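You operate a simulated robot arm through the tools that you are given. There is no shell and no other tool.

You run a simulated robot arm. Do the job below in one go: nothing can be reset, and whatever is moved stays where it is left.

JOB
Tilt the sander table to 45 degrees and lock it.
Fine: first move the wooden block from the table to the bench top; the blue knob frees and locks it.
Where things are to end (x, y in the base frame): wooden block within 60 mm of [750, 200].

It is judged by the outcome, as a careful person would: the job done as asked, and still so three seconds after it is handed in. It fails if anything else is knocked over, pushed out of place, dropped, spilled or broken.

ROBOT AND FRAMES
A 6-joint arm with a two-finger gripper, fixed in place. Base frame: the origin is at the foot of the arm, x ahead of it, y to its left, z up; the work surface is at about z = 760. Readings come in mm, rad, newtons and seconds.
Its first joint turns from -2.897 to 2.897 rad. Payload 2.45 kg.
Tool frame: the origin (TCP) lies between the finger pads and is the grasp point; the fingertips stand 20 mm ahead of it; z points along the fingers, y is the line along which they close. The gripper opens to 140 mm. The gripper's body begins 168 mm behind the TCP.
Orientation is told as [roll, pitch, yaw] about the base's x, y, z axes, in that order, counted from this pose: with the fingers straight down and closing along the base's y, the tool's x points along the base's -x, its y along +y and its z along -z.

CONTROLS
- The arm moves only by the tool jog_arm. Its arguments are lists of equal length, an entry for each row: "translation": the shift along the tool's x, y, z in m, a list of three; "dr": the turn, a rotation vector about the tool's x, y, z in rad, a list of three. In form: {"translation": [[dx, dy, dz], ...], "dr": [[wx, wy, wz], ...]}. A call has 1 to 20 rows; each row shifts and turns the commanded pose from where the row before left it, along the tool's axes as they then stand. "gripper" is the gripper command, from -1 (fully open) to 1 (shut), values between in proportion, set as the call begins (left out, the last holds). Each row takes 0.2 s and may step no farther than 50 mm and 0.15 rad from the row before; otherwise, or with a gripper value out of range, the whole call is refused. Where a pose cannot be reached the arm comes as near as it can. A force on the tool above 40 N (or 10 N above the force at the start of the call, whichever is more), or a blocked arm, ends the call early, and 0.2 s more pass. The fingers move at their own pace (about 45 mm/s each) and stop on an object; they squeeze with about 37 N. The grip force told is the motor's: it shows also when the fingers shut on nothing. Time passes only in rows, and 0.2 s behind the last, so rows that do not move let the fingers close. It gives the time, the measured TCP pose, the force on the tool (base axes), the opening and the grip force at its end, in the units of the frame above (readings bear some noise), with the torque about the TCP (base axes, N m) and any sound that the robot's microphone picked up.
- Cameras (640 x 400 px; columns grow to the right, rows downward): "scene" is fixed at [221.6, 502.9, 1346.4]; the picture's right is [0.03, -1.00, 0.00], its down [-0.57, -0.02, -0.82] and it looks along [0.82, 0.03, -0.57] (base axes); focal length 304 px, centre (320, 200). "wrist" rides on the gripper at [78, 11, -209] in the tool frame; the picture's right is [-0.14, 0.99, 0.00], its down [-0.92, -0.13, -0.37] and it looks along [-0.37, -0.05, 0.93] (tool axes); focal length 280 px, centre (320, 200). There is no depth. A picture from a camera that has moved, and an enlarged one, comes with that camera's place and axes in the base frame and with its lens.
- capture(camera): a new picture of that camera. The clock stands still meanwhile.
- enlarge(camera, box): a new picture of the part [left, top, right, bottom] of that camera's present view, enlarged. The clock stands still meanwhile.
- close_job(): hands the job in; it is judged then, once.

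Nothing tells you positions but the pictures and the camera data. Unless the task says otherwise, let go and move clear before handing in.

The tools are called by a JSON object that holds its "name" and its "arguments". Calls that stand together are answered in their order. jog_arm: Moves the arm, as the interface text tells. Its arguments: {"type":"object","properties":{"translation":{"type":"array","items":{"type":"array","items":{"type":"number"}}},"dr":{"type":"array","items":{"type":"array","items":{"type":"number"}}},"gripper":{"type":"number"}},"required":["translation","dr"]} The other tools are called the same way: capture (camera) takes a picture; enlarge (camera, box) takes an enlarged picture of a part of a camera's view; close_job () hands the job in.

At the start:

```text
time_s: 0.0
position: [699.8, 306.1, 1157.5]
tcp_rot: [0.0, 0.001, -0.001]
wrist_force: [0.0, 0.5, 0.4]
moment: [-0.02, 0.01, -0.01]
grip_width: 139.9
gripper_force: 0.0
```

scene: 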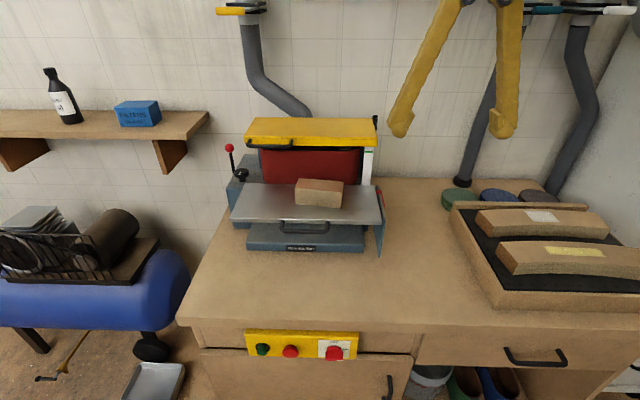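
wrist: 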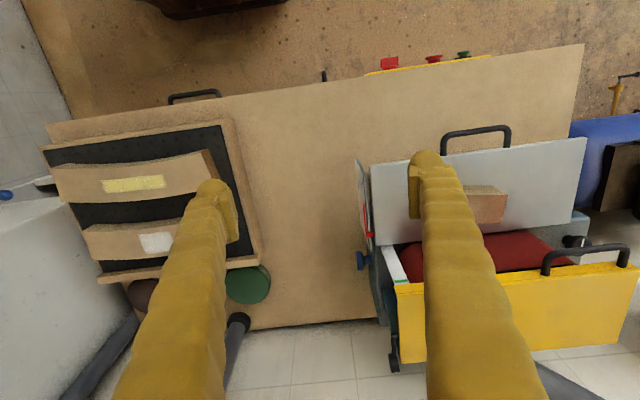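

I see a belt/disc sander on the bench with a wooden block on its steel table, a blue knob on the right side of the sander (seen from the wrist camera), and a lever with a red ball on the left. I'll look closer before moving anything.

{"name": "enlarge", "arguments": {"camera": "scene", "box": [210, 100, 410, 270]}}

{"name": "enlarge", "arguments": {"camera": "wrist", "box": [330, 100, 640, 390]}}

{"name": "enlarge", "arguments": {"camera": "wrist", "box": [330, 140, 430, 300]}}

{"name": "enlarge", "arguments": {"camera": "scene", "box": [340, 170, 400, 260]}}

```text
2.35 times, centred on (310, 185) of scene
camera zoom: at [221.6, 502.9, 1346.4], right [0.03, -1.0, 0.0], down [-0.57, -0.02, -0.82], along [0.82, 0.03, -0.57], focal length 716 px, centre (344, 235)
```

zoom: 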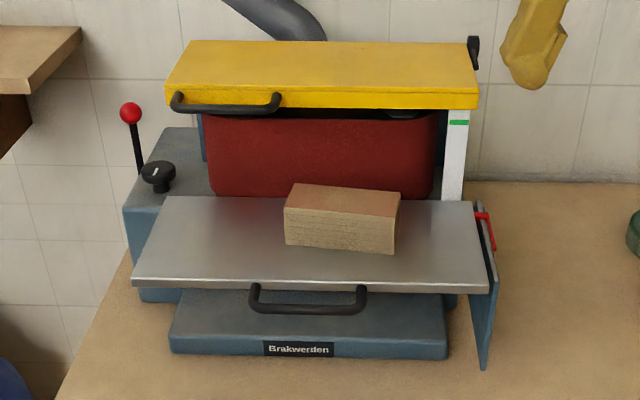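

```text
1.38 times, centred on (485, 245) of wrist
camera zoom: at [620.9, 316.1, 1368.6], right [0.14, 0.99, 0.0], down [0.92, -0.13, 0.37], along [0.37, -0.05, -0.93], focal length 387 px, centre (92, 138)
```

zoom: 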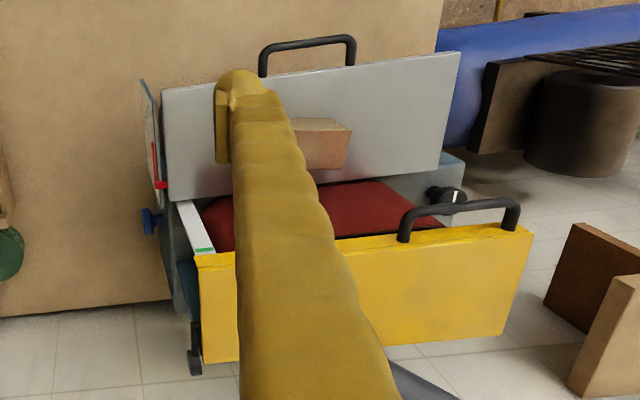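

```text
2.50 times, centred on (380, 220) of wrist
camera zoom: at [620.9, 316.1, 1368.6], right [0.14, 0.99, 0.0], down [0.92, -0.13, 0.37], along [0.37, -0.05, -0.93], focal length 701 px, centre (170, 150)
```

zoom: 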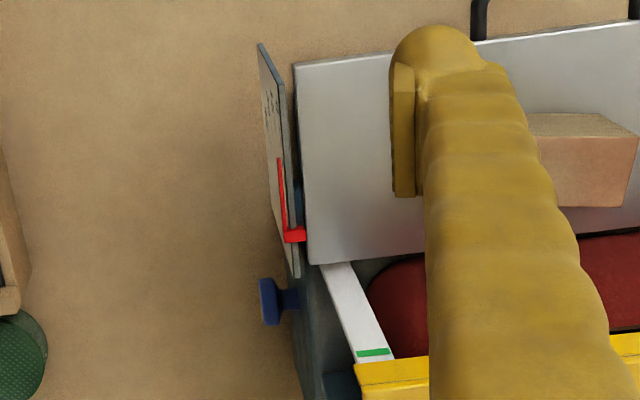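

```text
4.44 times, centred on (370, 215) of scene
camera zoom: at [221.6, 502.9, 1346.4], right [0.03, -1.0, 0.0], down [-0.57, -0.02, -0.82], along [0.82, 0.03, -0.57], focal length 1352 px, centre (98, 133)
```

zoom: 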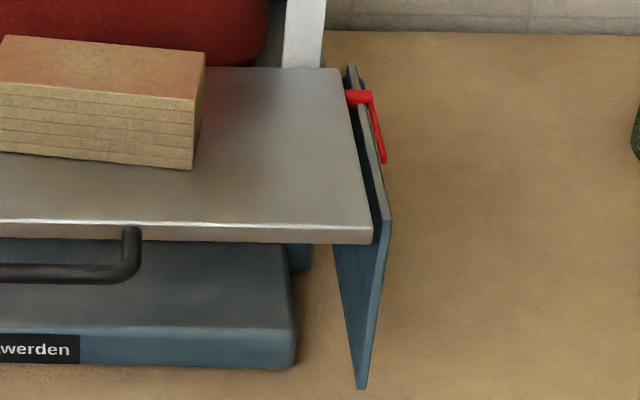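

The sander table spans about x 753–909, y 382–730 at z ≈ 915, and the block sits on it near (843, 526). The yellow cover overhangs behind the block, so I'll tilt the gripper forward and align it with the block's long side. I'll stop above the block first for a closer look.

{"name": "jog_arm", "arguments": {"translation": [[0, 0, 0], [0, 0, 0], [0, 0, 0], [0, 0, 0], [0, 0, 0], [0.0011, 0.0393, 0.0129], [0.0011, 0.0393, 0.0129], [0.0011, 0.0393, 0.0129], [0.0011, 0.0393, 0.0129], [0.0011, 0.0393, 0.0129], [0.0011, 0.0393, 0.0129], [0, 0, 0]], "dr": [[0, 0, 0.122], [0, -0.13, 0], [0, -0.13, 0], [0, -0.13, 0], [0, -0.13, 0], [0, 0, 0], [0, 0, 0], [0, 0, 0], [0, 0, 0], [0, 0, 0], [0, 0, 0], [0, 0, 0]], "gripper": -1}}

{"name": "capture", "arguments": {"camera": "wrist"}}

{"name": "capture", "arguments": {"camera": "scene"}}

```text
time_s: 2.6
position: [759.5, 535.4, 1086.9]
tcp_rot: [-0.001, -0.52, -0.124]
wrist_force: [-0.3, 0.2, 0.2]
moment: [-0.02, -0.03, 0.01]
grip_width: 140.1
gripper_force: 0.0
```

```text
taken
camera wrist: at [590.2, 567.0, 1232.0], right [0.24, 0.97, 0.07], down [0.6, -0.2, 0.78], along [0.77, -0.15, -0.62], focal length 280 px, centre (320, 200)
```

wrist: 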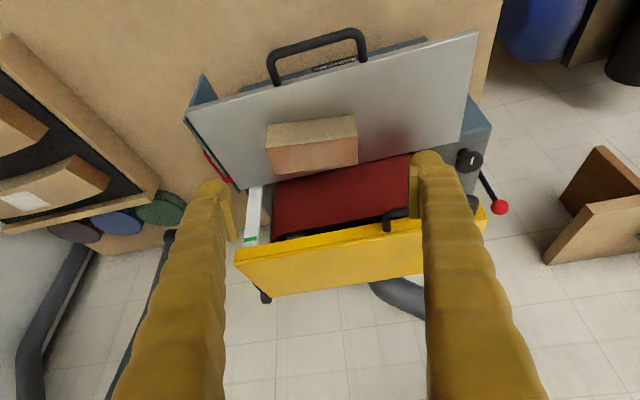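

```text
taken
```

scene: 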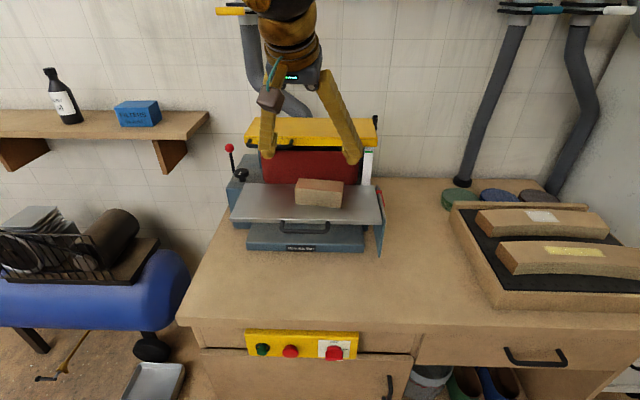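

The block is in view between the fingers. I'll enlarge it to pin down its position and heading.

{"name": "enlarge", "arguments": {"camera": "wrist", "box": [240, 90, 400, 190]}}

{"name": "enlarge", "arguments": {"camera": "scene", "box": [240, 120, 400, 220]}}

{"name": "enlarge", "arguments": {"camera": "wrist", "box": [170, 60, 290, 200]}}

```text
4.00 times, centred on (320, 140) of wrist
camera zoom: at [590.2, 567.0, 1232.0], right [0.24, 0.97, 0.07], down [0.6, -0.2, 0.78], along [0.77, -0.15, -0.62], focal length 1122 px, centre (320, 440)
```

zoom: 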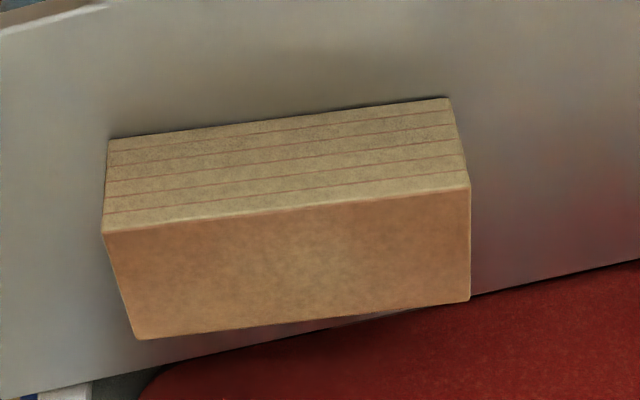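

```text
4.00 times, centred on (320, 170) of scene
camera zoom: at [221.6, 502.9, 1346.4], right [0.03, -1.0, 0.0], down [-0.57, -0.02, -0.82], along [0.82, 0.03, -0.57], focal length 1217 px, centre (320, 320)
```

zoom: 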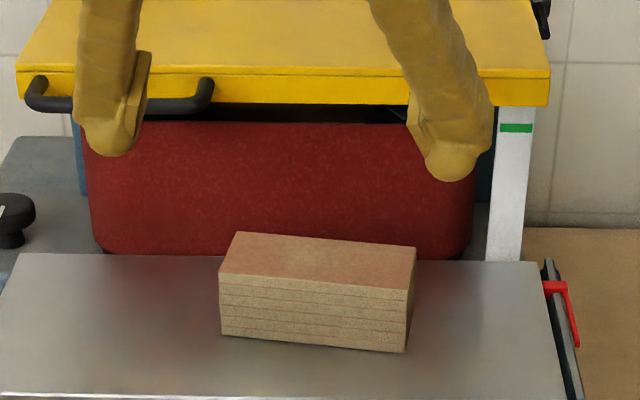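

```text
2.86 times, centred on (230, 130) of wrist
camera zoom: at [590.2, 567.0, 1232.0], right [0.24, 0.97, 0.07], down [0.6, -0.2, 0.78], along [0.77, -0.15, -0.62], focal length 801 px, centre (577, 400)
```

zoom: 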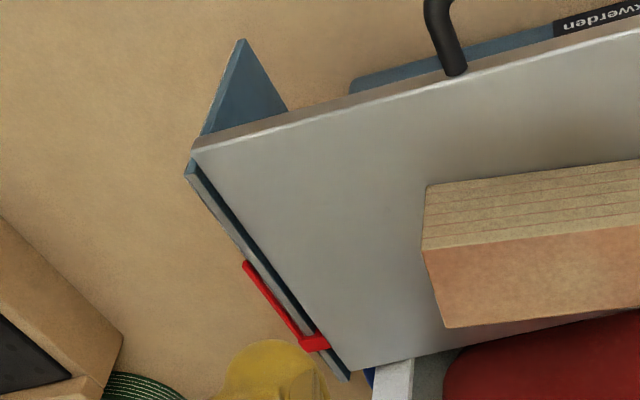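

The two cameras differ by about 8 mm on where the block is sideways, so I'll check the fingertips in the wrist view to find the true midline.

{"name": "enlarge", "arguments": {"camera": "wrist", "box": [180, 130, 460, 270]}}

```text
2.29 times, centred on (320, 200) of wrist
camera zoom: at [590.2, 567.0, 1232.0], right [0.24, 0.97, 0.07], down [0.6, -0.2, 0.78], along [0.77, -0.15, -0.62], focal length 641 px, centre (320, 200)
```

zoom: 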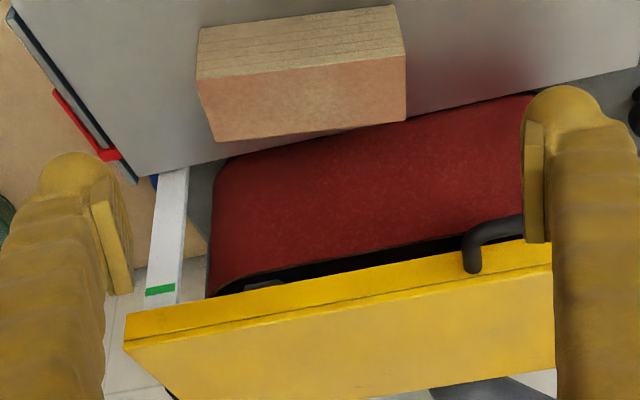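

The fingertip check says the wrist view is right: the block's centre is about 8 mm toward −y of the tool midline and 160 mm ahead. I'll shift over and advance partway, then check again.

{"name": "jog_arm", "arguments": {"translation": [[0.0005, -0.008, 0.03], [0, 0, 0.03], [0, 0, 0.03], [0, 0, 0]], "dr": [[0, 0, 0], [0, 0, 0], [0, 0, 0], [0, 0, 0]]}}

{"name": "enlarge", "arguments": {"camera": "wrist", "box": [180, 60, 460, 235]}}

{"name": "enlarge", "arguments": {"camera": "scene", "box": [240, 120, 400, 220]}}

```text
time_s: 3.6
position: [802.2, 519.3, 1008.3]
tcp_rot: [-0.001, -0.519, -0.122]
wrist_force: [-0.1, 0.2, -0.2]
moment: [-0.01, 0.02, -0.04]
grip_width: 139.9
gripper_force: 0.1
```

```text
2.29 times, centred on (320, 148) of wrist
camera zoom: at [632.8, 552.8, 1152.8], right [0.24, 0.97, 0.07], down [0.6, -0.2, 0.78], along [0.77, -0.14, -0.62], focal length 641 px, centre (320, 320)
```

zoom: 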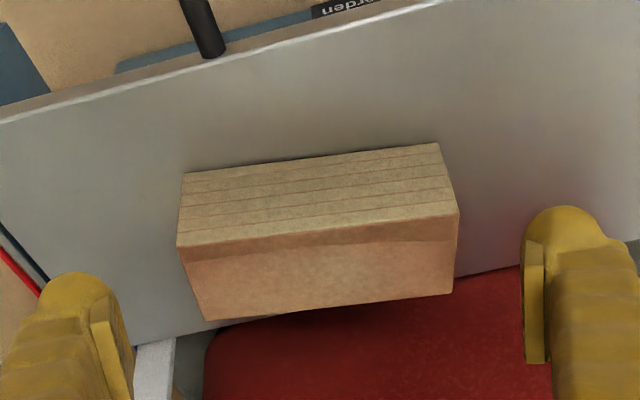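

```text
4.00 times, centred on (320, 170) of scene
camera zoom: at [221.6, 502.9, 1346.4], right [0.03, -1.0, 0.0], down [-0.57, -0.02, -0.82], along [0.82, 0.03, -0.57], focal length 1217 px, centre (320, 320)
```

zoom: 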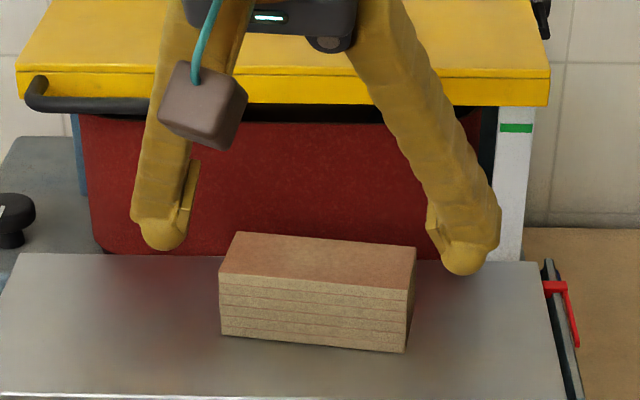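

Triangulating both views puts the block at about 108 × 46 × 44 mm with its top near z ≈ 969, so the table top is about z ≈ 925. It is now centred between the fingers, so I'll lower onto it and check before closing.

{"name": "jog_arm", "arguments": {"translation": [[0.0035, 0.0006, 0.02], [0.0035, 0.0006, 0.02], [0, 0, 0.014], [0, 0, 0]], "dr": [[0, 0, 0], [0, 0, 0], [0, 0, 0], [0, 0, 0]]}}

{"name": "capture", "arguments": {"camera": "wrist"}}

{"name": "enlarge", "arguments": {"camera": "scene", "box": [240, 120, 400, 220]}}

```text
time_s: 4.6
position: [822.5, 520.6, 957.8]
tcp_rot: [0.0, -0.52, -0.122]
wrist_force: [-0.3, 0.1, 0.0]
moment: [0.06, -0.04, 0.01]
grip_width: 140.5
gripper_force: 0.0
```

```text
taken
camera wrist: at [654.3, 552.5, 1102.4], right [0.24, 0.97, 0.07], down [0.6, -0.2, 0.78], along [0.77, -0.14, -0.62], focal length 280 px, centre (320, 200)
```

wrist: 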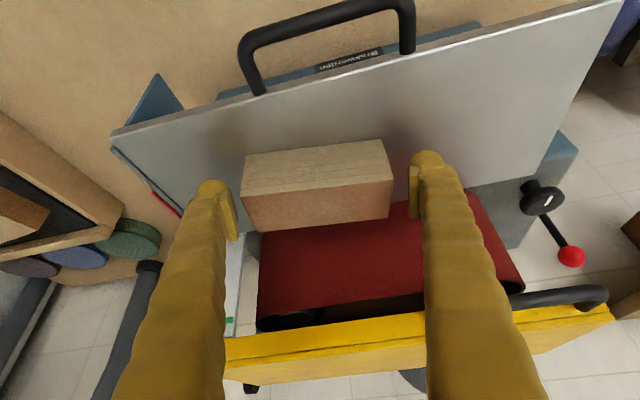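

```text
4.00 times, centred on (320, 170) of scene
camera zoom: at [221.6, 502.9, 1346.4], right [0.03, -1.0, 0.0], down [-0.57, -0.02, -0.82], along [0.82, 0.03, -0.57], focal length 1217 px, centre (320, 320)
```

zoom: 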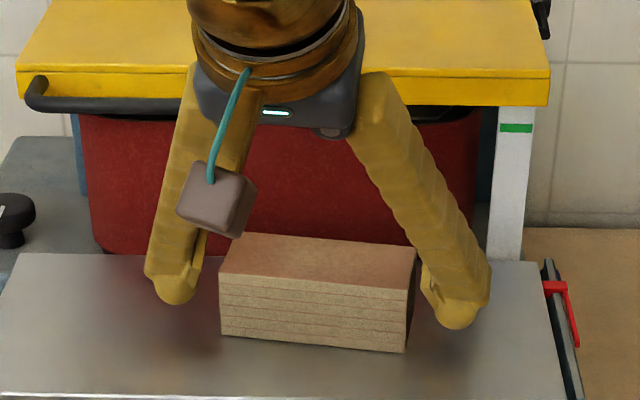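

The fingers straddle the block at both ends, just above the table. Closing the gripper now.

{"name": "jog_arm", "arguments": {"translation": [[0, 0, 0], [0, 0, 0], [0, 0, 0], [0, 0, 0], [0, 0, 0]], "dr": [[0, 0, 0], [0, 0, 0], [0, 0, 0], [0, 0, 0], [0, 0, 0]], "gripper": 1}}

{"name": "enlarge", "arguments": {"camera": "wrist", "box": [180, 100, 460, 275]}}

```text
time_s: 5.8
position: [823.0, 520.5, 958.8]
tcp_rot: [0.002, -0.52, -0.121]
wrist_force: [-0.9, -0.4, 1.1]
moment: [0.0, 0.07, 0.01]
grip_width: 120.1
gripper_force: 36.3
```

```text
2.29 times, centred on (320, 188) of wrist
camera zoom: at [654.2, 552.4, 1102.6], right [0.24, 0.97, 0.07], down [0.6, -0.2, 0.78], along [0.77, -0.14, -0.62], focal length 641 px, centre (320, 229)
```

zoom: 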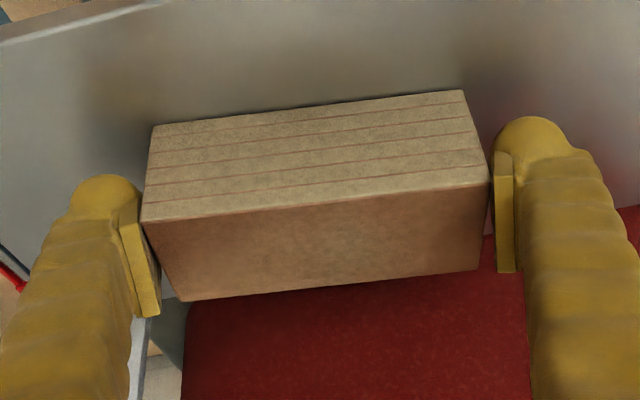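

The grip is solid (120 mm opening, 36 N). I'll lift back along the tool axis, clear of the cover.

{"name": "jog_arm", "arguments": {"translation": [[0, 0, -0.01], [0, 0, -0.015], [0, 0, -0.03], [0, 0, -0.03], [0, 0, -0.03], [0, 0, -0.03], [0, 0, 0]], "dr": [[0, 0, 0], [0, 0, 0], [0, 0, 0], [0, 0, 0], [0, 0, 0], [0, 0, 0], [0, 0, 0]]}}

{"name": "capture", "arguments": {"camera": "scene"}}

{"name": "capture", "arguments": {"camera": "wrist"}}

```text
time_s: 7.4
position: [753.0, 532.3, 1083.3]
tcp_rot: [0.0, -0.52, -0.122]
wrist_force: [-0.6, 0.0, -2.0]
moment: [0.02, 0.0, -0.05]
grip_width: 119.9
gripper_force: 37.0
```

```text
taken
```

scene: 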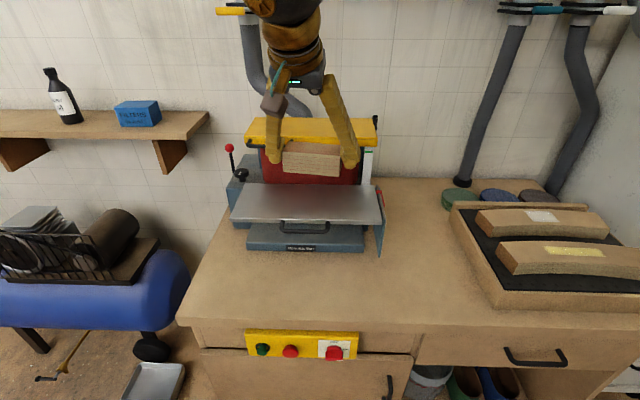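

```text
taken
camera wrist: at [583.8, 562.1, 1228.0], right [0.24, 0.97, 0.07], down [0.6, -0.2, 0.78], along [0.77, -0.14, -0.62], focal length 280 px, centre (320, 200)
```

wrist: 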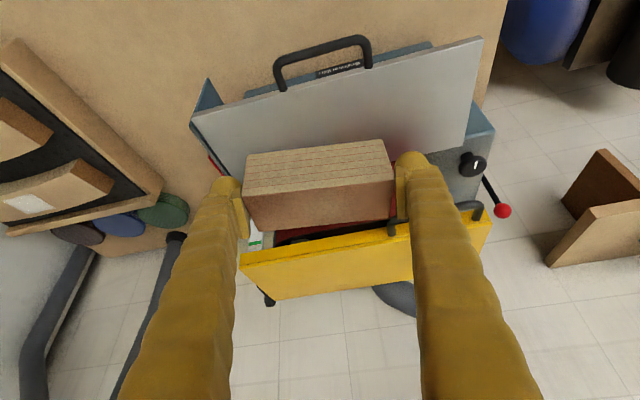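

The block is held level. I'll carry it across at height to about (750, 225), keeping the fingers clear of the sanding-block tray, and then come partway down.

{"name": "jog_arm", "arguments": {"translation": [[-0.0038, -0.0381, 0.0021], [-0.0038, -0.0381, 0.0021], [-0.0038, -0.0381, 0.0021], [-0.0038, -0.0381, 0.0021], [-0.0038, -0.0381, 0.0021], [-0.0038, -0.0381, 0.0021], [-0.0038, -0.0381, 0.0021], [-0.0038, -0.0381, 0.0021], [0, 0, 0], [0.0199, 0, 0.0347], [0.0199, 0, 0.0347], [0.0199, 0, 0.0347], [0.0199, 0, 0.0347], [0.0199, 0, 0.0347], [0, 0, 0]], "dr": [[0, 0, 0], [0, 0, 0], [0, 0, 0], [0, 0, 0], [0, 0, 0], [0, 0, 0], [0, 0, 0], [0, 0, 0], [0, 0, 0], [0, 0, 0], [0, 0, 0], [0, 0, 0], [0, 0, 0], [0, 0, 0], [0, 0, 0]]}}

{"name": "capture", "arguments": {"camera": "scene"}}

{"name": "capture", "arguments": {"camera": "wrist"}}

```text
time_s: 10.6
position: [751.1, 223.2, 885.0]
tcp_rot: [-0.001, -0.521, -0.12]
wrist_force: [0.2, 0.1, -1.3]
moment: [0.03, -0.02, -0.05]
grip_width: 119.7
gripper_force: 36.9
```

```text
taken
```

scene: 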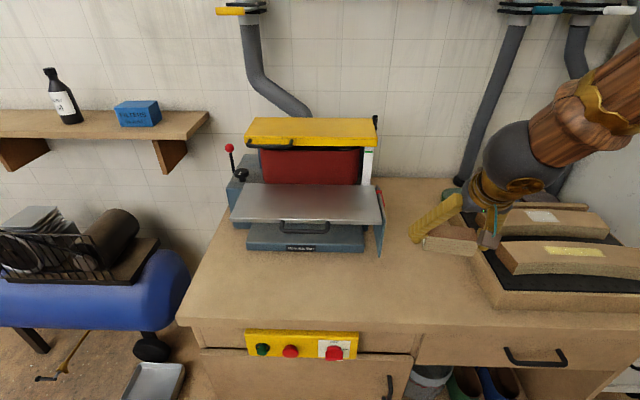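

```text
taken
camera wrist: at [581.6, 254.9, 1028.8], right [0.24, 0.97, 0.07], down [0.6, -0.2, 0.78], along [0.77, -0.14, -0.62], focal length 280 px, centre (320, 200)
```

wrist: 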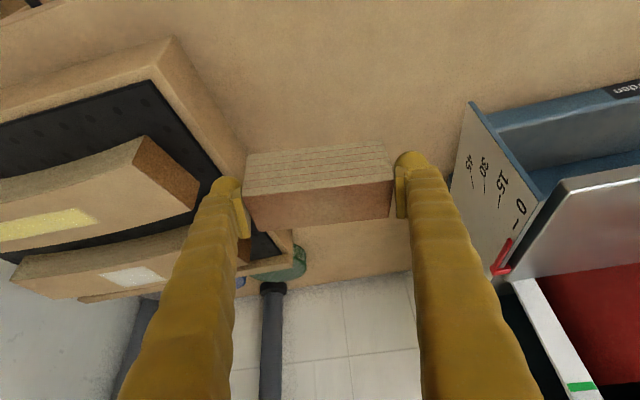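

The tray edge is about y ≈ 128, so I'll nudge the block to y ≈ 230 for clearance and lower it. The scale on the plate also shows now: 0, 15, 30, 45, with the red pointer at 0, so the table's front edge tilts down.

{"name": "jog_arm", "arguments": {"translation": [[0, 0.007, 0], [0.0149, 0, 0.026], [0.0149, 0, 0.026], [0.005, 0, 0.0087], [0, 0, 0]], "dr": [[0, 0, 0], [0, 0, 0], [0, 0, 0], [0, 0, 0], [0, 0, 0]]}}

{"name": "jog_arm", "arguments": {"translation": [[0.0015, 0, 0.0026], [0.0015, 0, 0.0026], [0.0015, 0, 0.0026], [0, 0, 0]], "dr": [[0, 0, 0], [0, 0, 0], [0, 0, 0], [0, 0, 0]]}}

{"name": "capture", "arguments": {"camera": "scene"}}

```text
time_s: 11.8
position: [749.6, 231.3, 814.7]
tcp_rot: [-0.002, -0.518, -0.123]
wrist_force: [0.7, -0.3, -1.6]
moment: [0.01, -0.03, 0.03]
grip_width: 119.4
gripper_force: 36.9
```

```text
time_s: 12.8
position: [751.0, 230.1, 805.5]
tcp_rot: [0.001, -0.521, -0.124]
wrist_force: [-0.7, -0.5, -1.6]
moment: [0.02, -0.01, -0.01]
grip_width: 119.2
gripper_force: 37.1
```

```text
taken
```

scene: 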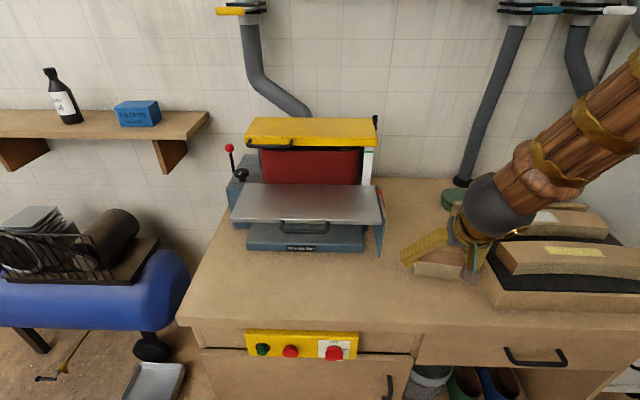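

Nothing has touched yet at z ≈ 805. I'll continue down in small steps until the force rises.

{"name": "jog_arm", "arguments": {"translation": [[0.0012, 0, 0.0022], [0.0012, 0, 0.0022], [0, 0, 0]], "dr": [[0, 0, 0], [0, 0, 0], [0, 0, 0]]}}

{"name": "jog_arm", "arguments": {"translation": [[0.001, 0, 0.0017], [0.001, 0, 0.0017], [0, 0, 0]], "dr": [[0, 0, 0], [0, 0, 0], [0, 0, 0]]}}

{"name": "enlarge", "arguments": {"camera": "scene", "box": [390, 220, 490, 290]}}

```text
time_s: 13.6
position: [751.5, 229.2, 800.5]
tcp_rot: [0.001, -0.521, -0.123]
wrist_force: [-0.3, -0.3, -1.7]
moment: [-0.01, -0.01, 0.01]
grip_width: 119.5
gripper_force: 36.6
```

```text
time_s: 14.4
position: [751.2, 230.1, 798.1]
tcp_rot: [0.0, -0.519, -0.121]
wrist_force: [-0.8, 0.1, -2.0]
moment: [-0.02, 0.0, 0.0]
grip_width: 119.0
gripper_force: 37.2
```

```text
5.71 times, centred on (440, 255) of scene
camera zoom: at [221.6, 502.9, 1346.4], right [0.03, -1.0, 0.0], down [-0.57, -0.02, -0.82], along [0.82, 0.03, -0.57], focal length 1739 px, centre (-366, -114)
```

zoom: 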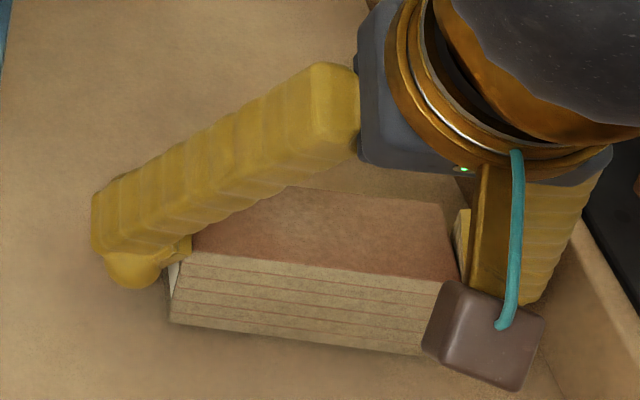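

{"name": "jog_arm", "arguments": {"translation": [[0.001, 0, 0.0017], [0, 0, 0]], "dr": [[0, 0, 0], [0, 0, 0]]}}

{"name": "jog_arm", "arguments": {"translation": [[0.001, 0, 0.0017], [0, 0, 0]], "dr": [[0, 0, 0], [0, 0, 0]]}}

{"name": "jog_arm", "arguments": {"translation": [[0.001, 0, 0.0017], [0, 0, 0]], "dr": [[0, 0, 0], [0, 0, 0]]}}

```text
time_s: 15.0
position: [751.1, 230.4, 794.3]
tcp_rot: [0.001, -0.52, -0.122]
wrist_force: [-0.6, 0.0, -2.1]
moment: [-0.02, 0.0, -0.01]
grip_width: 119.5
gripper_force: 36.9
```

```text
time_s: 15.6
position: [751.3, 230.4, 793.4]
tcp_rot: [0.0, -0.52, -0.122]
wrist_force: [1.1, -0.4, -1.7]
moment: [0.0, 0.0, -0.02]
grip_width: 119.2
gripper_force: 37.5
```

```text
time_s: 16.2
position: [750.4, 230.7, 792.7]
tcp_rot: [0.002, -0.524, -0.122]
wrist_force: [-11.8, -2.0, 33.5]
moment: [-0.28, 0.63, 0.0]
grip_width: 119.1
gripper_force: 36.7
```

The block has touched the bench (33 N upward). I'll ease the pressure, then open the fingers just a little to release it.

{"name": "jog_arm", "arguments": {"translation": [[-0.0006, 0, -0.001], [0, 0, 0]], "dr": [[0, 0, 0], [0, 0, 0]]}}

{"name": "jog_arm", "arguments": {"translation": [[0, 0, 0], [0, 0, 0], [0, 0, 0]], "dr": [[0, 0, 0], [0, 0, 0], [0, 0, 0]], "gripper": -0.9}}

{"name": "capture", "arguments": {"camera": "wrist"}}

{"name": "enlarge", "arguments": {"camera": "scene", "box": [390, 220, 490, 290]}}

```text
time_s: 16.8
position: [750.7, 230.7, 792.8]
tcp_rot: [0.0, -0.523, -0.121]
wrist_force: [-6.8, 1.6, 21.6]
moment: [0.25, 0.17, 0.07]
grip_width: 119.2
gripper_force: 37.2
```

```text
time_s: 17.6
position: [751.7, 230.8, 791.1]
tcp_rot: [0.0, -0.52, -0.122]
wrist_force: [0.4, -0.2, -0.9]
moment: [0.03, -0.01, 0.02]
grip_width: 132.9
gripper_force: 0.0
```

```text
taken
camera wrist: at [582.1, 261.4, 936.6], right [0.24, 0.97, 0.07], down [0.6, -0.2, 0.78], along [0.77, -0.15, -0.62], focal length 280 px, centre (320, 200)
```

wrist: 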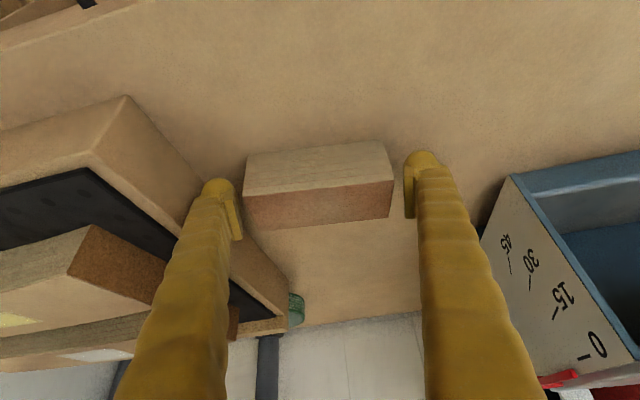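

```text
5.71 times, centred on (440, 255) of scene
camera zoom: at [221.6, 502.9, 1346.4], right [0.03, -1.0, 0.0], down [-0.57, -0.02, -0.82], along [0.82, 0.03, -0.57], focal length 1739 px, centre (-366, -114)
```

zoom: 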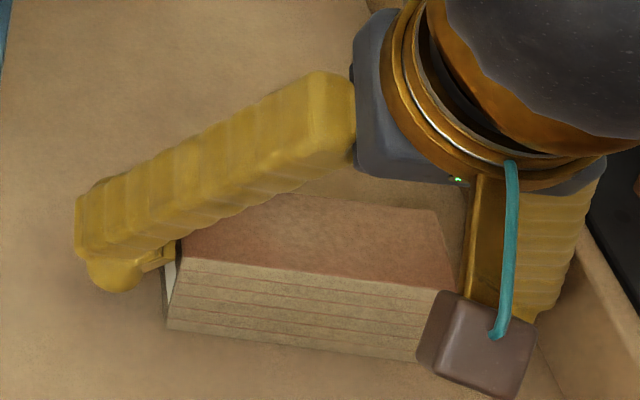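

The block is released and resting on the bench at about (752, 230). Next I'll back away and turn the gripper to point toward +y, so I can see the scale plate and blue knob from the side.

{"name": "jog_arm", "arguments": {"translation": [[0, 0, -0.02], [0, 0, -0.04], [0, 0, -0.04], [0, 0, -0.04], [0, 0, -0.04], [0, 0, -0.04], [0, 0, -0.03], [0, 0, 0], [0, 0, 0], [0, 0, 0], [0, 0, 0], [0, 0, 0], [0, 0, 0]], "dr": [[0, 0, 0], [0, 0, 0], [0, 0, 0], [0, 0, 0], [0, 0, 0], [0, 0, 0], [0, 0, 0], [0, 0.13, 0], [0, 0.13, 0], [0, 0.13, 0], [0, 0.13, 0], [0, 0, -0.122], [0, 0, 0]]}}

{"name": "capture", "arguments": {"camera": "scene"}}

```text
time_s: 20.4
position: [627.5, 245.8, 1009.6]
tcp_rot: [0.0, -0.001, 0.001]
wrist_force: [-0.2, 0.1, 0.1]
moment: [-0.03, -0.03, 0.0]
grip_width: 133.0
gripper_force: 0.2
```

```text
taken
```

scene: 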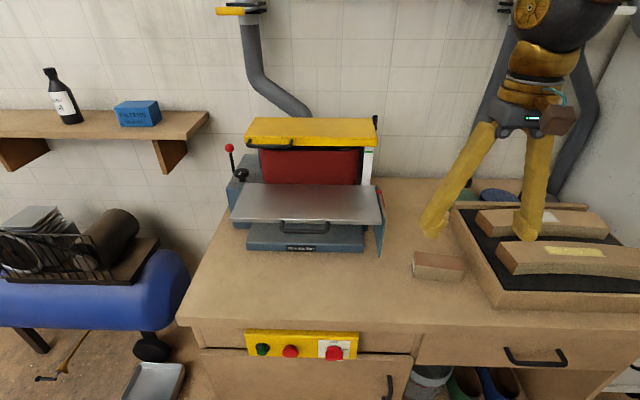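

{"name": "jog_arm", "arguments": {"translation": [[0, 0, 0], [0, 0, 0], [0, 0, 0], [0, 0, 0], [0, 0, 0], [0, 0, 0], [0, 0, 0], [0, 0, 0], [0, 0, 0], [0, 0, 0], [0, 0, 0], [-0.0264, -0.006, -0.0292], [-0.0264, -0.006, -0.0292], [-0.0264, -0.006, -0.0292], [-0.0264, -0.006, -0.0292], [-0.0264, -0.006, -0.0292], [0, 0, 0]], "dr": [[-0.15, 0, 0], [-0.15, 0, 0], [-0.15, 0, 0], [-0.15, 0, 0], [-0.15, 0, 0], [-0.15, 0, 0], [-0.15, 0, 0], [-0.15, 0, 0], [-0.15, 0, 0], [-0.15, 0, 0], [-0.0708, 0, 0], [0, 0, 0], [0, 0, 0], [0, 0, 0], [0, 0, 0], [0, 0, 0], [0, 0, 0]]}}

{"name": "capture", "arguments": {"camera": "wrist"}}

{"name": "capture", "arguments": {"camera": "scene"}}

```text
time_s: 24.0
position: [759.4, 100.1, 978.2]
tcp_rot: [1.571, 0.0, 0.001]
wrist_force: [1.1, 0.0, -0.4]
moment: [0.02, -0.01, -0.02]
grip_width: 133.0
gripper_force: 0.1
```

```text
taken
camera wrist: at [681.3, -109.1, 990.7], right [0.14, 0.0, 0.99], down [0.92, -0.37, -0.13], along [0.37, 0.93, -0.05], focal length 280 px, centre (320, 200)
```

wrist: 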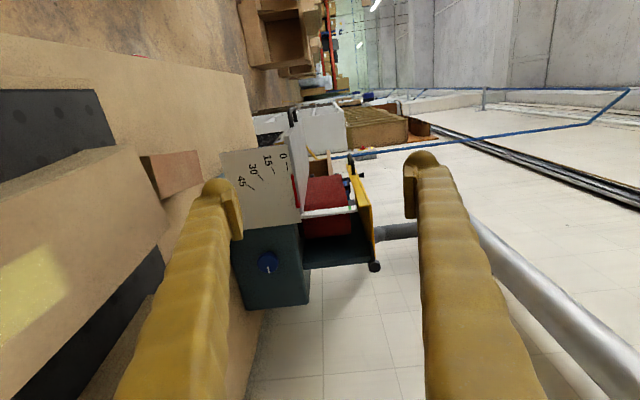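

```text
taken
```

scene: 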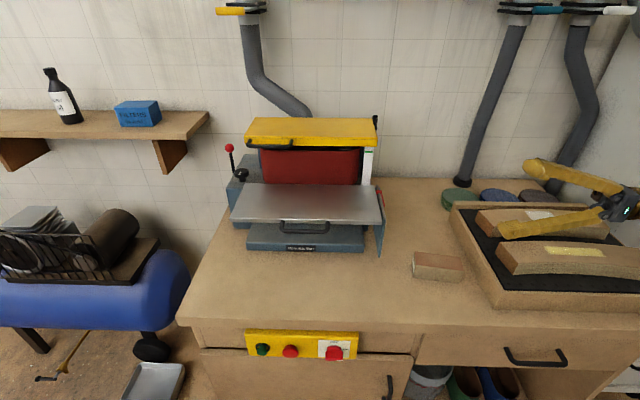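

The side view shows the scale plate (0–45), the pointer, and the blue knob on the sander housing. I'll enlarge these.

{"name": "enlarge", "arguments": {"camera": "wrist", "box": [205, 125, 395, 320]}}

{"name": "enlarge", "arguments": {"camera": "wrist", "box": [230, 225, 330, 300]}}

{"name": "enlarge", "arguments": {"camera": "wrist", "box": [215, 130, 315, 230]}}

```text
2.05 times, centred on (300, 222) of wrist
camera zoom: at [681.3, -109.1, 990.7], right [0.14, 0.0, 0.99], down [0.92, -0.37, -0.13], along [0.37, 0.93, -0.05], focal length 575 px, centre (361, 154)
```

zoom: 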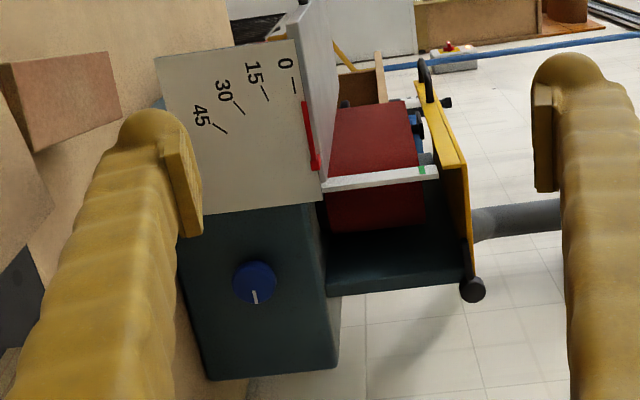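

```text
5.33 times, centred on (280, 262) of wrist
camera zoom: at [681.3, -109.1, 990.7], right [0.14, 0.0, 0.99], down [0.92, -0.37, -0.13], along [0.37, 0.93, -0.05], focal length 1495 px, centre (533, -133)
```

zoom: 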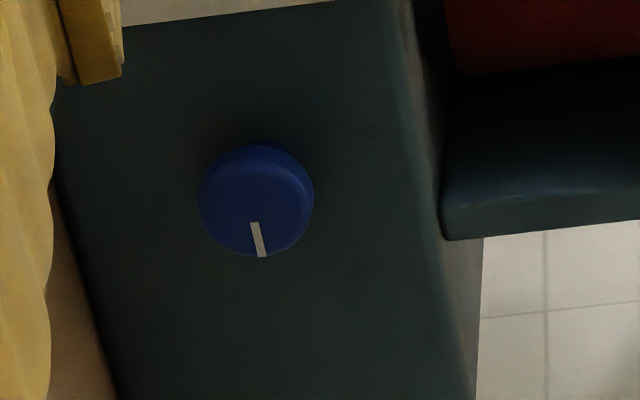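

```text
4.00 times, centred on (265, 180) of wrist
camera zoom: at [681.3, -109.1, 990.7], right [0.14, 0.0, 0.99], down [0.92, -0.37, -0.13], along [0.37, 0.93, -0.05], focal length 1122 px, centre (540, 280)
```

zoom: 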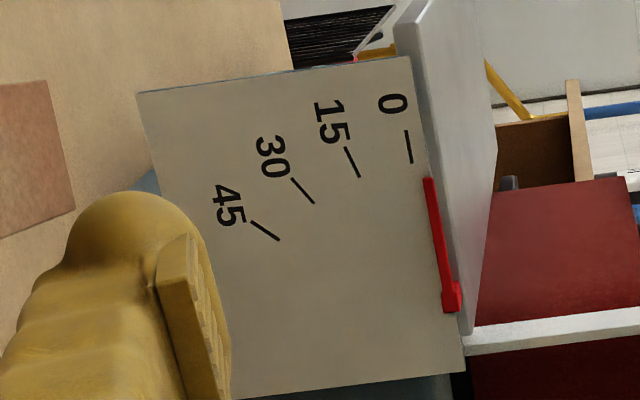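

The knob is a round blue cap about 42 mm across, centred near (978, 348, 848) with its axis along y. The hinge pivot is near (880, –, 916). The gripper body must pass over the tray to reach it, so I'll check the height of the tray contents first.

{"name": "enlarge", "arguments": {"camera": "scene", "box": [430, 170, 640, 310]}}

{"name": "enlarge", "arguments": {"camera": "wrist", "box": [0, 0, 260, 400]}}

```text
2.86 times, centred on (535, 240) of scene
camera zoom: at [221.6, 502.9, 1346.4], right [0.03, -1.0, 0.0], down [-0.57, -0.02, -0.82], along [0.82, 0.03, -0.57], focal length 869 px, centre (-294, 86)
```

zoom: 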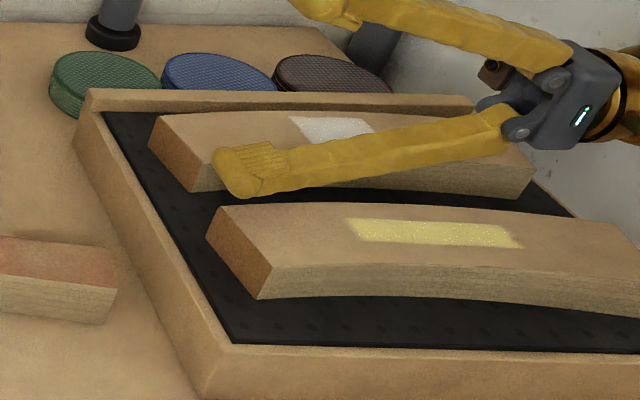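

```text
1.00 times, centred on (130, 200) of wrist (not enlarged: the box is as wide or as high as the picture)
camera zoom: at [681.3, -109.1, 990.7], right [0.14, 0.0, 0.99], down [0.92, -0.37, -0.13], along [0.37, 0.93, -0.05], focal length 280 px, centre (510, 200)
```

zoom: 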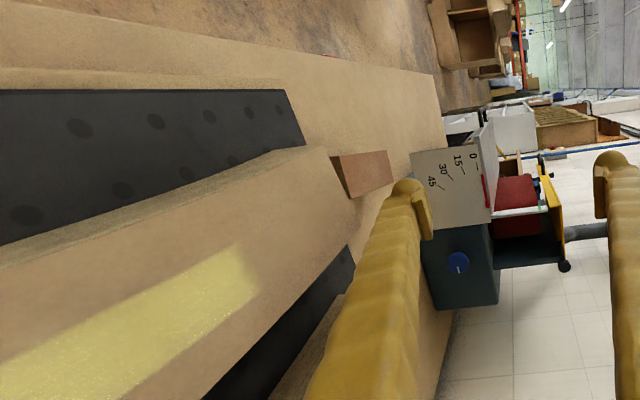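

The sanding blocks top out around z ≈ 830, so I'll approach the knob with the tool tilted slightly downward so the wrist stays high. I'll turn the gripper so the fingers close along x with the camera above, then move nearer to measure the knob.

{"name": "jog_arm", "arguments": {"translation": [[0, 0, 0], [0, 0, 0], [0, 0, 0], [0, 0, 0], [0, 0, 0], [0, 0, 0], [0, 0, 0], [0, 0, 0], [0, 0, 0], [0, 0, 0], [0, 0, 0], [0, 0, 0], [0, 0, 0], [0, 0, 0]], "dr": [[0, 0, 0.15], [0, 0, 0.15], [0, 0, 0.15], [0, 0, 0.15], [0, 0, 0.15], [0, 0, 0.15], [0, 0, 0.15], [0, 0, 0.15], [0, 0, 0.15], [0, 0, 0.15], [0, 0, 0.0708], [0, -0.1, 0], [0, -0.1, 0], [0, 0, 0]], "gripper": 0}}

{"name": "jog_arm", "arguments": {"translation": [[-0.0113, 0.0362, 0.0227], [-0.0113, 0.0362, 0.0227], [-0.0113, 0.0362, 0.0227], [-0.0113, 0.0362, 0.0227], [-0.0113, 0.0362, 0.0227], [0, 0, 0], [0, 0, 0]], "dr": [[0, 0, 0], [0, 0, 0], [0, 0, 0], [0, 0, 0], [0, 0, 0], [0, 0, 0], [0, 0, 0]]}}

{"name": "capture", "arguments": {"camera": "wrist"}}

{"name": "capture", "arguments": {"camera": "scene"}}

```text
time_s: 27.0
position: [759.2, 100.2, 981.3]
tcp_rot: [0.004, 1.37, -1.567]
wrist_force: [-0.4, -0.3, 0.9]
moment: [-0.01, 0.0, 0.01]
grip_width: 70.0
gripper_force: 0.1
```

```text
time_s: 28.6
position: [942.6, 199.5, 902.8]
tcp_rot: [0.005, 1.371, -1.565]
wrist_force: [-0.2, 0.1, 0.6]
moment: [0.02, 0.01, 0.0]
grip_width: 70.1
gripper_force: 0.1
```

```text
taken
camera wrist: at [952.1, 9.2, 1022.8], right [0.99, -0.03, -0.13], down [-0.13, -0.54, -0.83], along [-0.05, 0.84, -0.54], focal length 280 px, centre (320, 200)
```

wrist: 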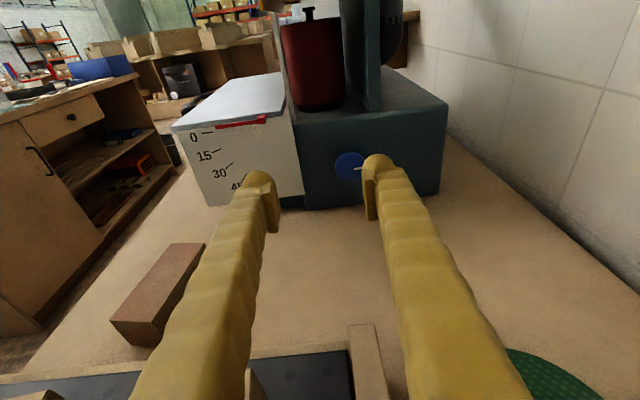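

```text
taken
```

scene: 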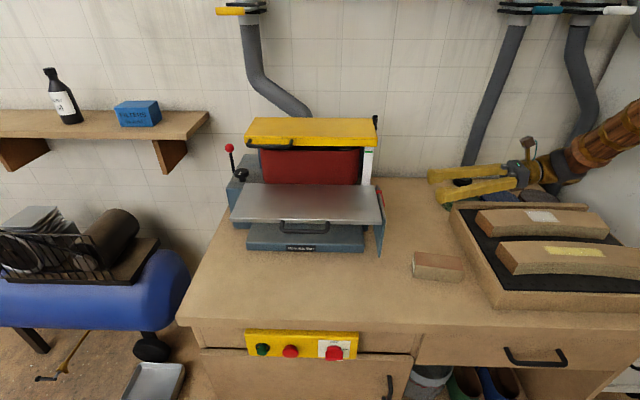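

The arm reached this pose cleanly and the view is upright: scale plate on the left, blue knob ahead. I'll enlarge the knob.

{"name": "enlarge", "arguments": {"camera": "wrist", "box": [300, 120, 410, 215]}}

{"name": "enlarge", "arguments": {"camera": "wrist", "box": [165, 60, 305, 215]}}

```text
4.21 times, centred on (355, 168) of wrist
camera zoom: at [952.1, 9.2, 1022.8], right [0.99, -0.03, -0.13], down [-0.13, -0.54, -0.83], along [-0.05, 0.84, -0.54], focal length 1181 px, centre (173, 337)
```

zoom: 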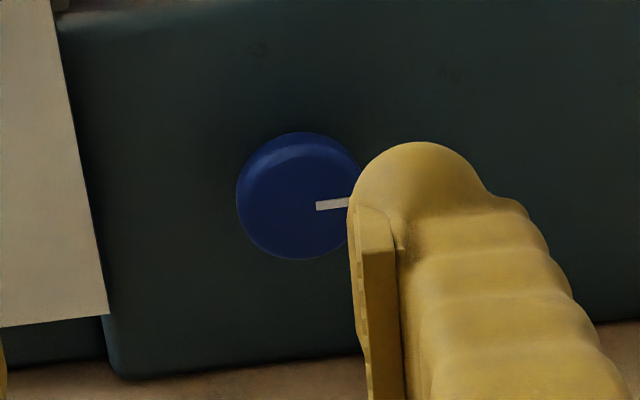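

```text
2.58 times, centred on (235, 138) of wrist
camera zoom: at [952.1, 9.2, 1022.8], right [0.99, -0.03, -0.13], down [-0.13, -0.54, -0.83], along [-0.05, 0.84, -0.54], focal length 724 px, centre (539, 361)
```

zoom: 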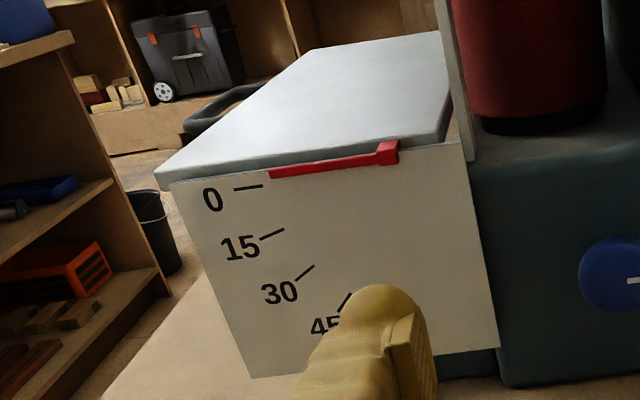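

Three views agree on the knob face centre at about (978, 350, 847), with a radius of about 20 mm and its white mark pointing toward +x. I'll line up 100 mm back from it and verify.

{"name": "jog_arm", "arguments": {"translation": [[-0.0117, 0.0177, 0.0322], [-0.0117, 0.0177, 0.0322], [0, 0, 0], [0, 0, 0]], "dr": [[0, 0, 0], [0, 0, 0], [0, 0, 0], [0, 0, 0]]}}

{"name": "capture", "arguments": {"camera": "wrist"}}

{"name": "capture", "arguments": {"camera": "scene"}}

```text
time_s: 29.6
position: [976.6, 257.6, 866.9]
tcp_rot: [0.006, 1.369, -1.568]
wrist_force: [0.1, -1.1, -0.1]
moment: [0.03, 0.01, -0.02]
grip_width: 70.0
gripper_force: 0.2
```

```text
taken
camera wrist: at [987.2, 67.8, 986.6], right [0.99, -0.03, -0.13], down [-0.13, -0.54, -0.83], along [-0.05, 0.84, -0.54], focal length 280 px, centre (320, 200)
```

wrist: 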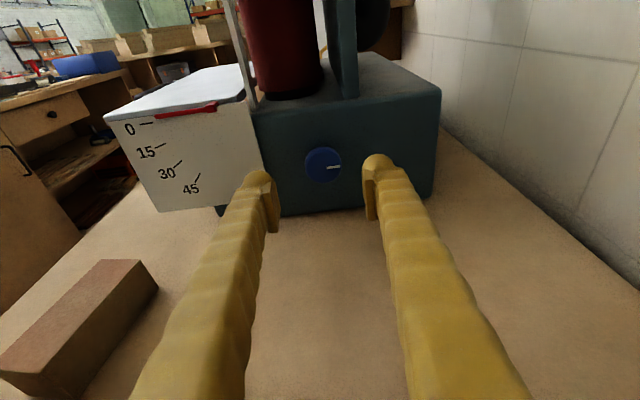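

```text
taken
```

scene: 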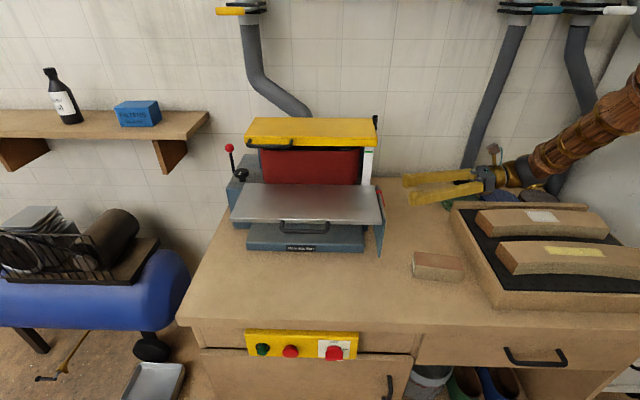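

The knob is centred between the fingers, exactly where predicted. I'll advance 100 mm along the tool axis.

{"name": "jog_arm", "arguments": {"translation": [[0, 0.0014, 0.03], [0, 0, 0.03], [0, 0, 0.025], [0, 0, 0.015], [0, 0, 0]], "dr": [[0, 0, 0], [0, 0, 0], [0, 0, 0], [0, 0, 0], [0, 0, 0]]}}

{"name": "enlarge", "arguments": {"camera": "wrist", "box": [220, 110, 420, 250]}}

{"name": "capture", "arguments": {"camera": "scene"}}

```text
time_s: 30.8
position: [978.2, 356.1, 846.1]
tcp_rot: [0.007, 1.371, -1.565]
wrist_force: [0.8, -0.3, -0.2]
moment: [-0.02, -0.01, -0.01]
grip_width: 70.1
gripper_force: 0.1
```

```text
2.86 times, centred on (320, 180) of wrist
camera zoom: at [988.0, 166.8, 966.3], right [0.99, -0.03, -0.13], down [-0.13, -0.54, -0.83], along [-0.05, 0.84, -0.54], focal length 801 px, centre (320, 257)
```

zoom: 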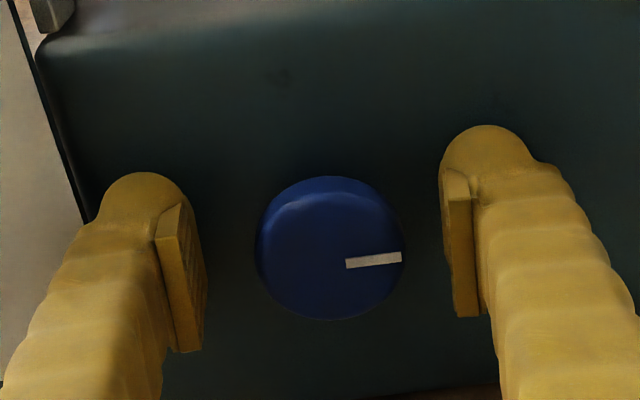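

```text
taken
```

scene: 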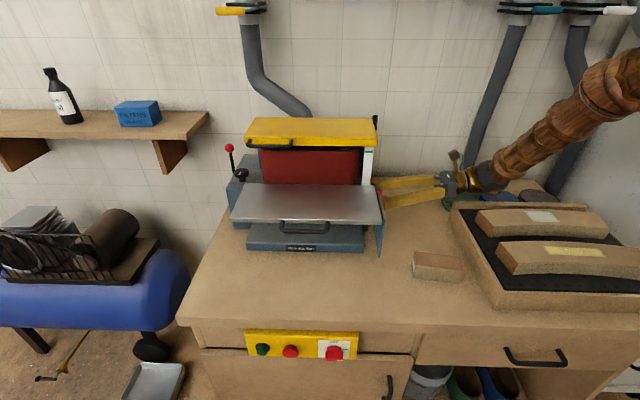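

The knob sits centred between the pads. Closing on it.

{"name": "jog_arm", "arguments": {"translation": [[0, 0.001, 0], [0, 0, 0], [0, 0, 0], [0, 0, 0], [0, 0, 0]], "dr": [[0, 0, 0], [0, 0, 0], [0, 0, 0], [0, 0, 0], [0, 0, 0]], "gripper": 1}}

{"name": "enlarge", "arguments": {"camera": "wrist", "box": [220, 110, 420, 250]}}

```text
time_s: 32.0
position: [979.0, 356.6, 847.3]
tcp_rot: [0.01, 1.369, -1.562]
wrist_force: [7.3, 0.4, -5.4]
moment: [-0.05, 0.01, -0.1]
grip_width: 38.2
gripper_force: 45.2
stopped in row 5: the force on the tool passed its limit at 42 N (the readings are from after the stop); the commanded pose is now the measured one
```

```text
2.86 times, centred on (320, 180) of wrist
camera zoom: at [989.9, 166.9, 966.4], right [0.99, -0.03, -0.13], down [-0.13, -0.54, -0.83], along [-0.05, 0.84, -0.54], focal length 801 px, centre (320, 257)
```

zoom: 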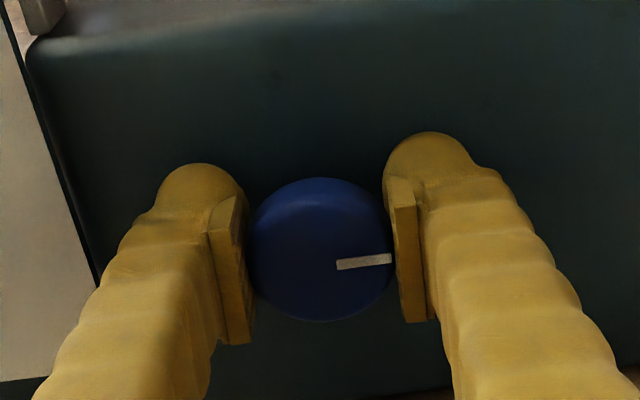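

The knob is gripped (38 mm, good force). I'll try a small counter-clockwise turn to loosen it, rotating about the knob's own axis.

{"name": "jog_arm", "arguments": {"translation": [[0, 0, 0], [0, 0, 0], [0, 0, 0]], "dr": [[-0.02, 0, -0.098], [-0.02, 0, -0.098], [0, 0, 0]]}}

{"name": "enlarge", "arguments": {"camera": "wrist", "box": [220, 110, 420, 250]}}

{"name": "enlarge", "arguments": {"camera": "scene", "box": [220, 110, 400, 260]}}

```text
time_s: 32.8
position: [980.6, 356.9, 846.4]
tcp_rot: [0.801, 1.286, -0.793]
wrist_force: [4.1, -3.9, -5.0]
moment: [0.33, -0.02, -0.01]
grip_width: 38.1
gripper_force: 44.5
```

```text
2.86 times, centred on (320, 180) of wrist
camera zoom: at [965.9, 166.8, 966.0], right [1.0, -0.03, 0.07], down [0.04, -0.54, -0.84], along [0.06, 0.84, -0.54], focal length 801 px, centre (320, 257)
```

zoom: 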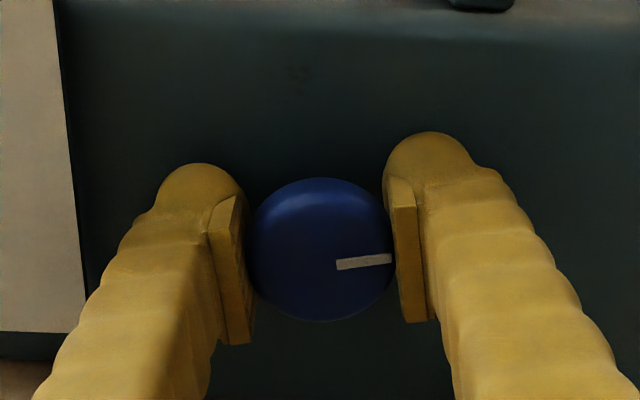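

```text
2.67 times, centred on (310, 185) of scene
camera zoom: at [221.6, 502.9, 1346.4], right [0.03, -1.0, 0.0], down [-0.57, -0.02, -0.82], along [0.82, 0.03, -0.57], focal length 812 px, centre (347, 240)
```

zoom: 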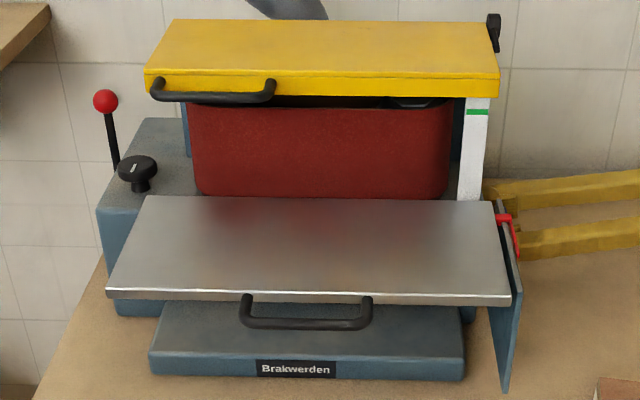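

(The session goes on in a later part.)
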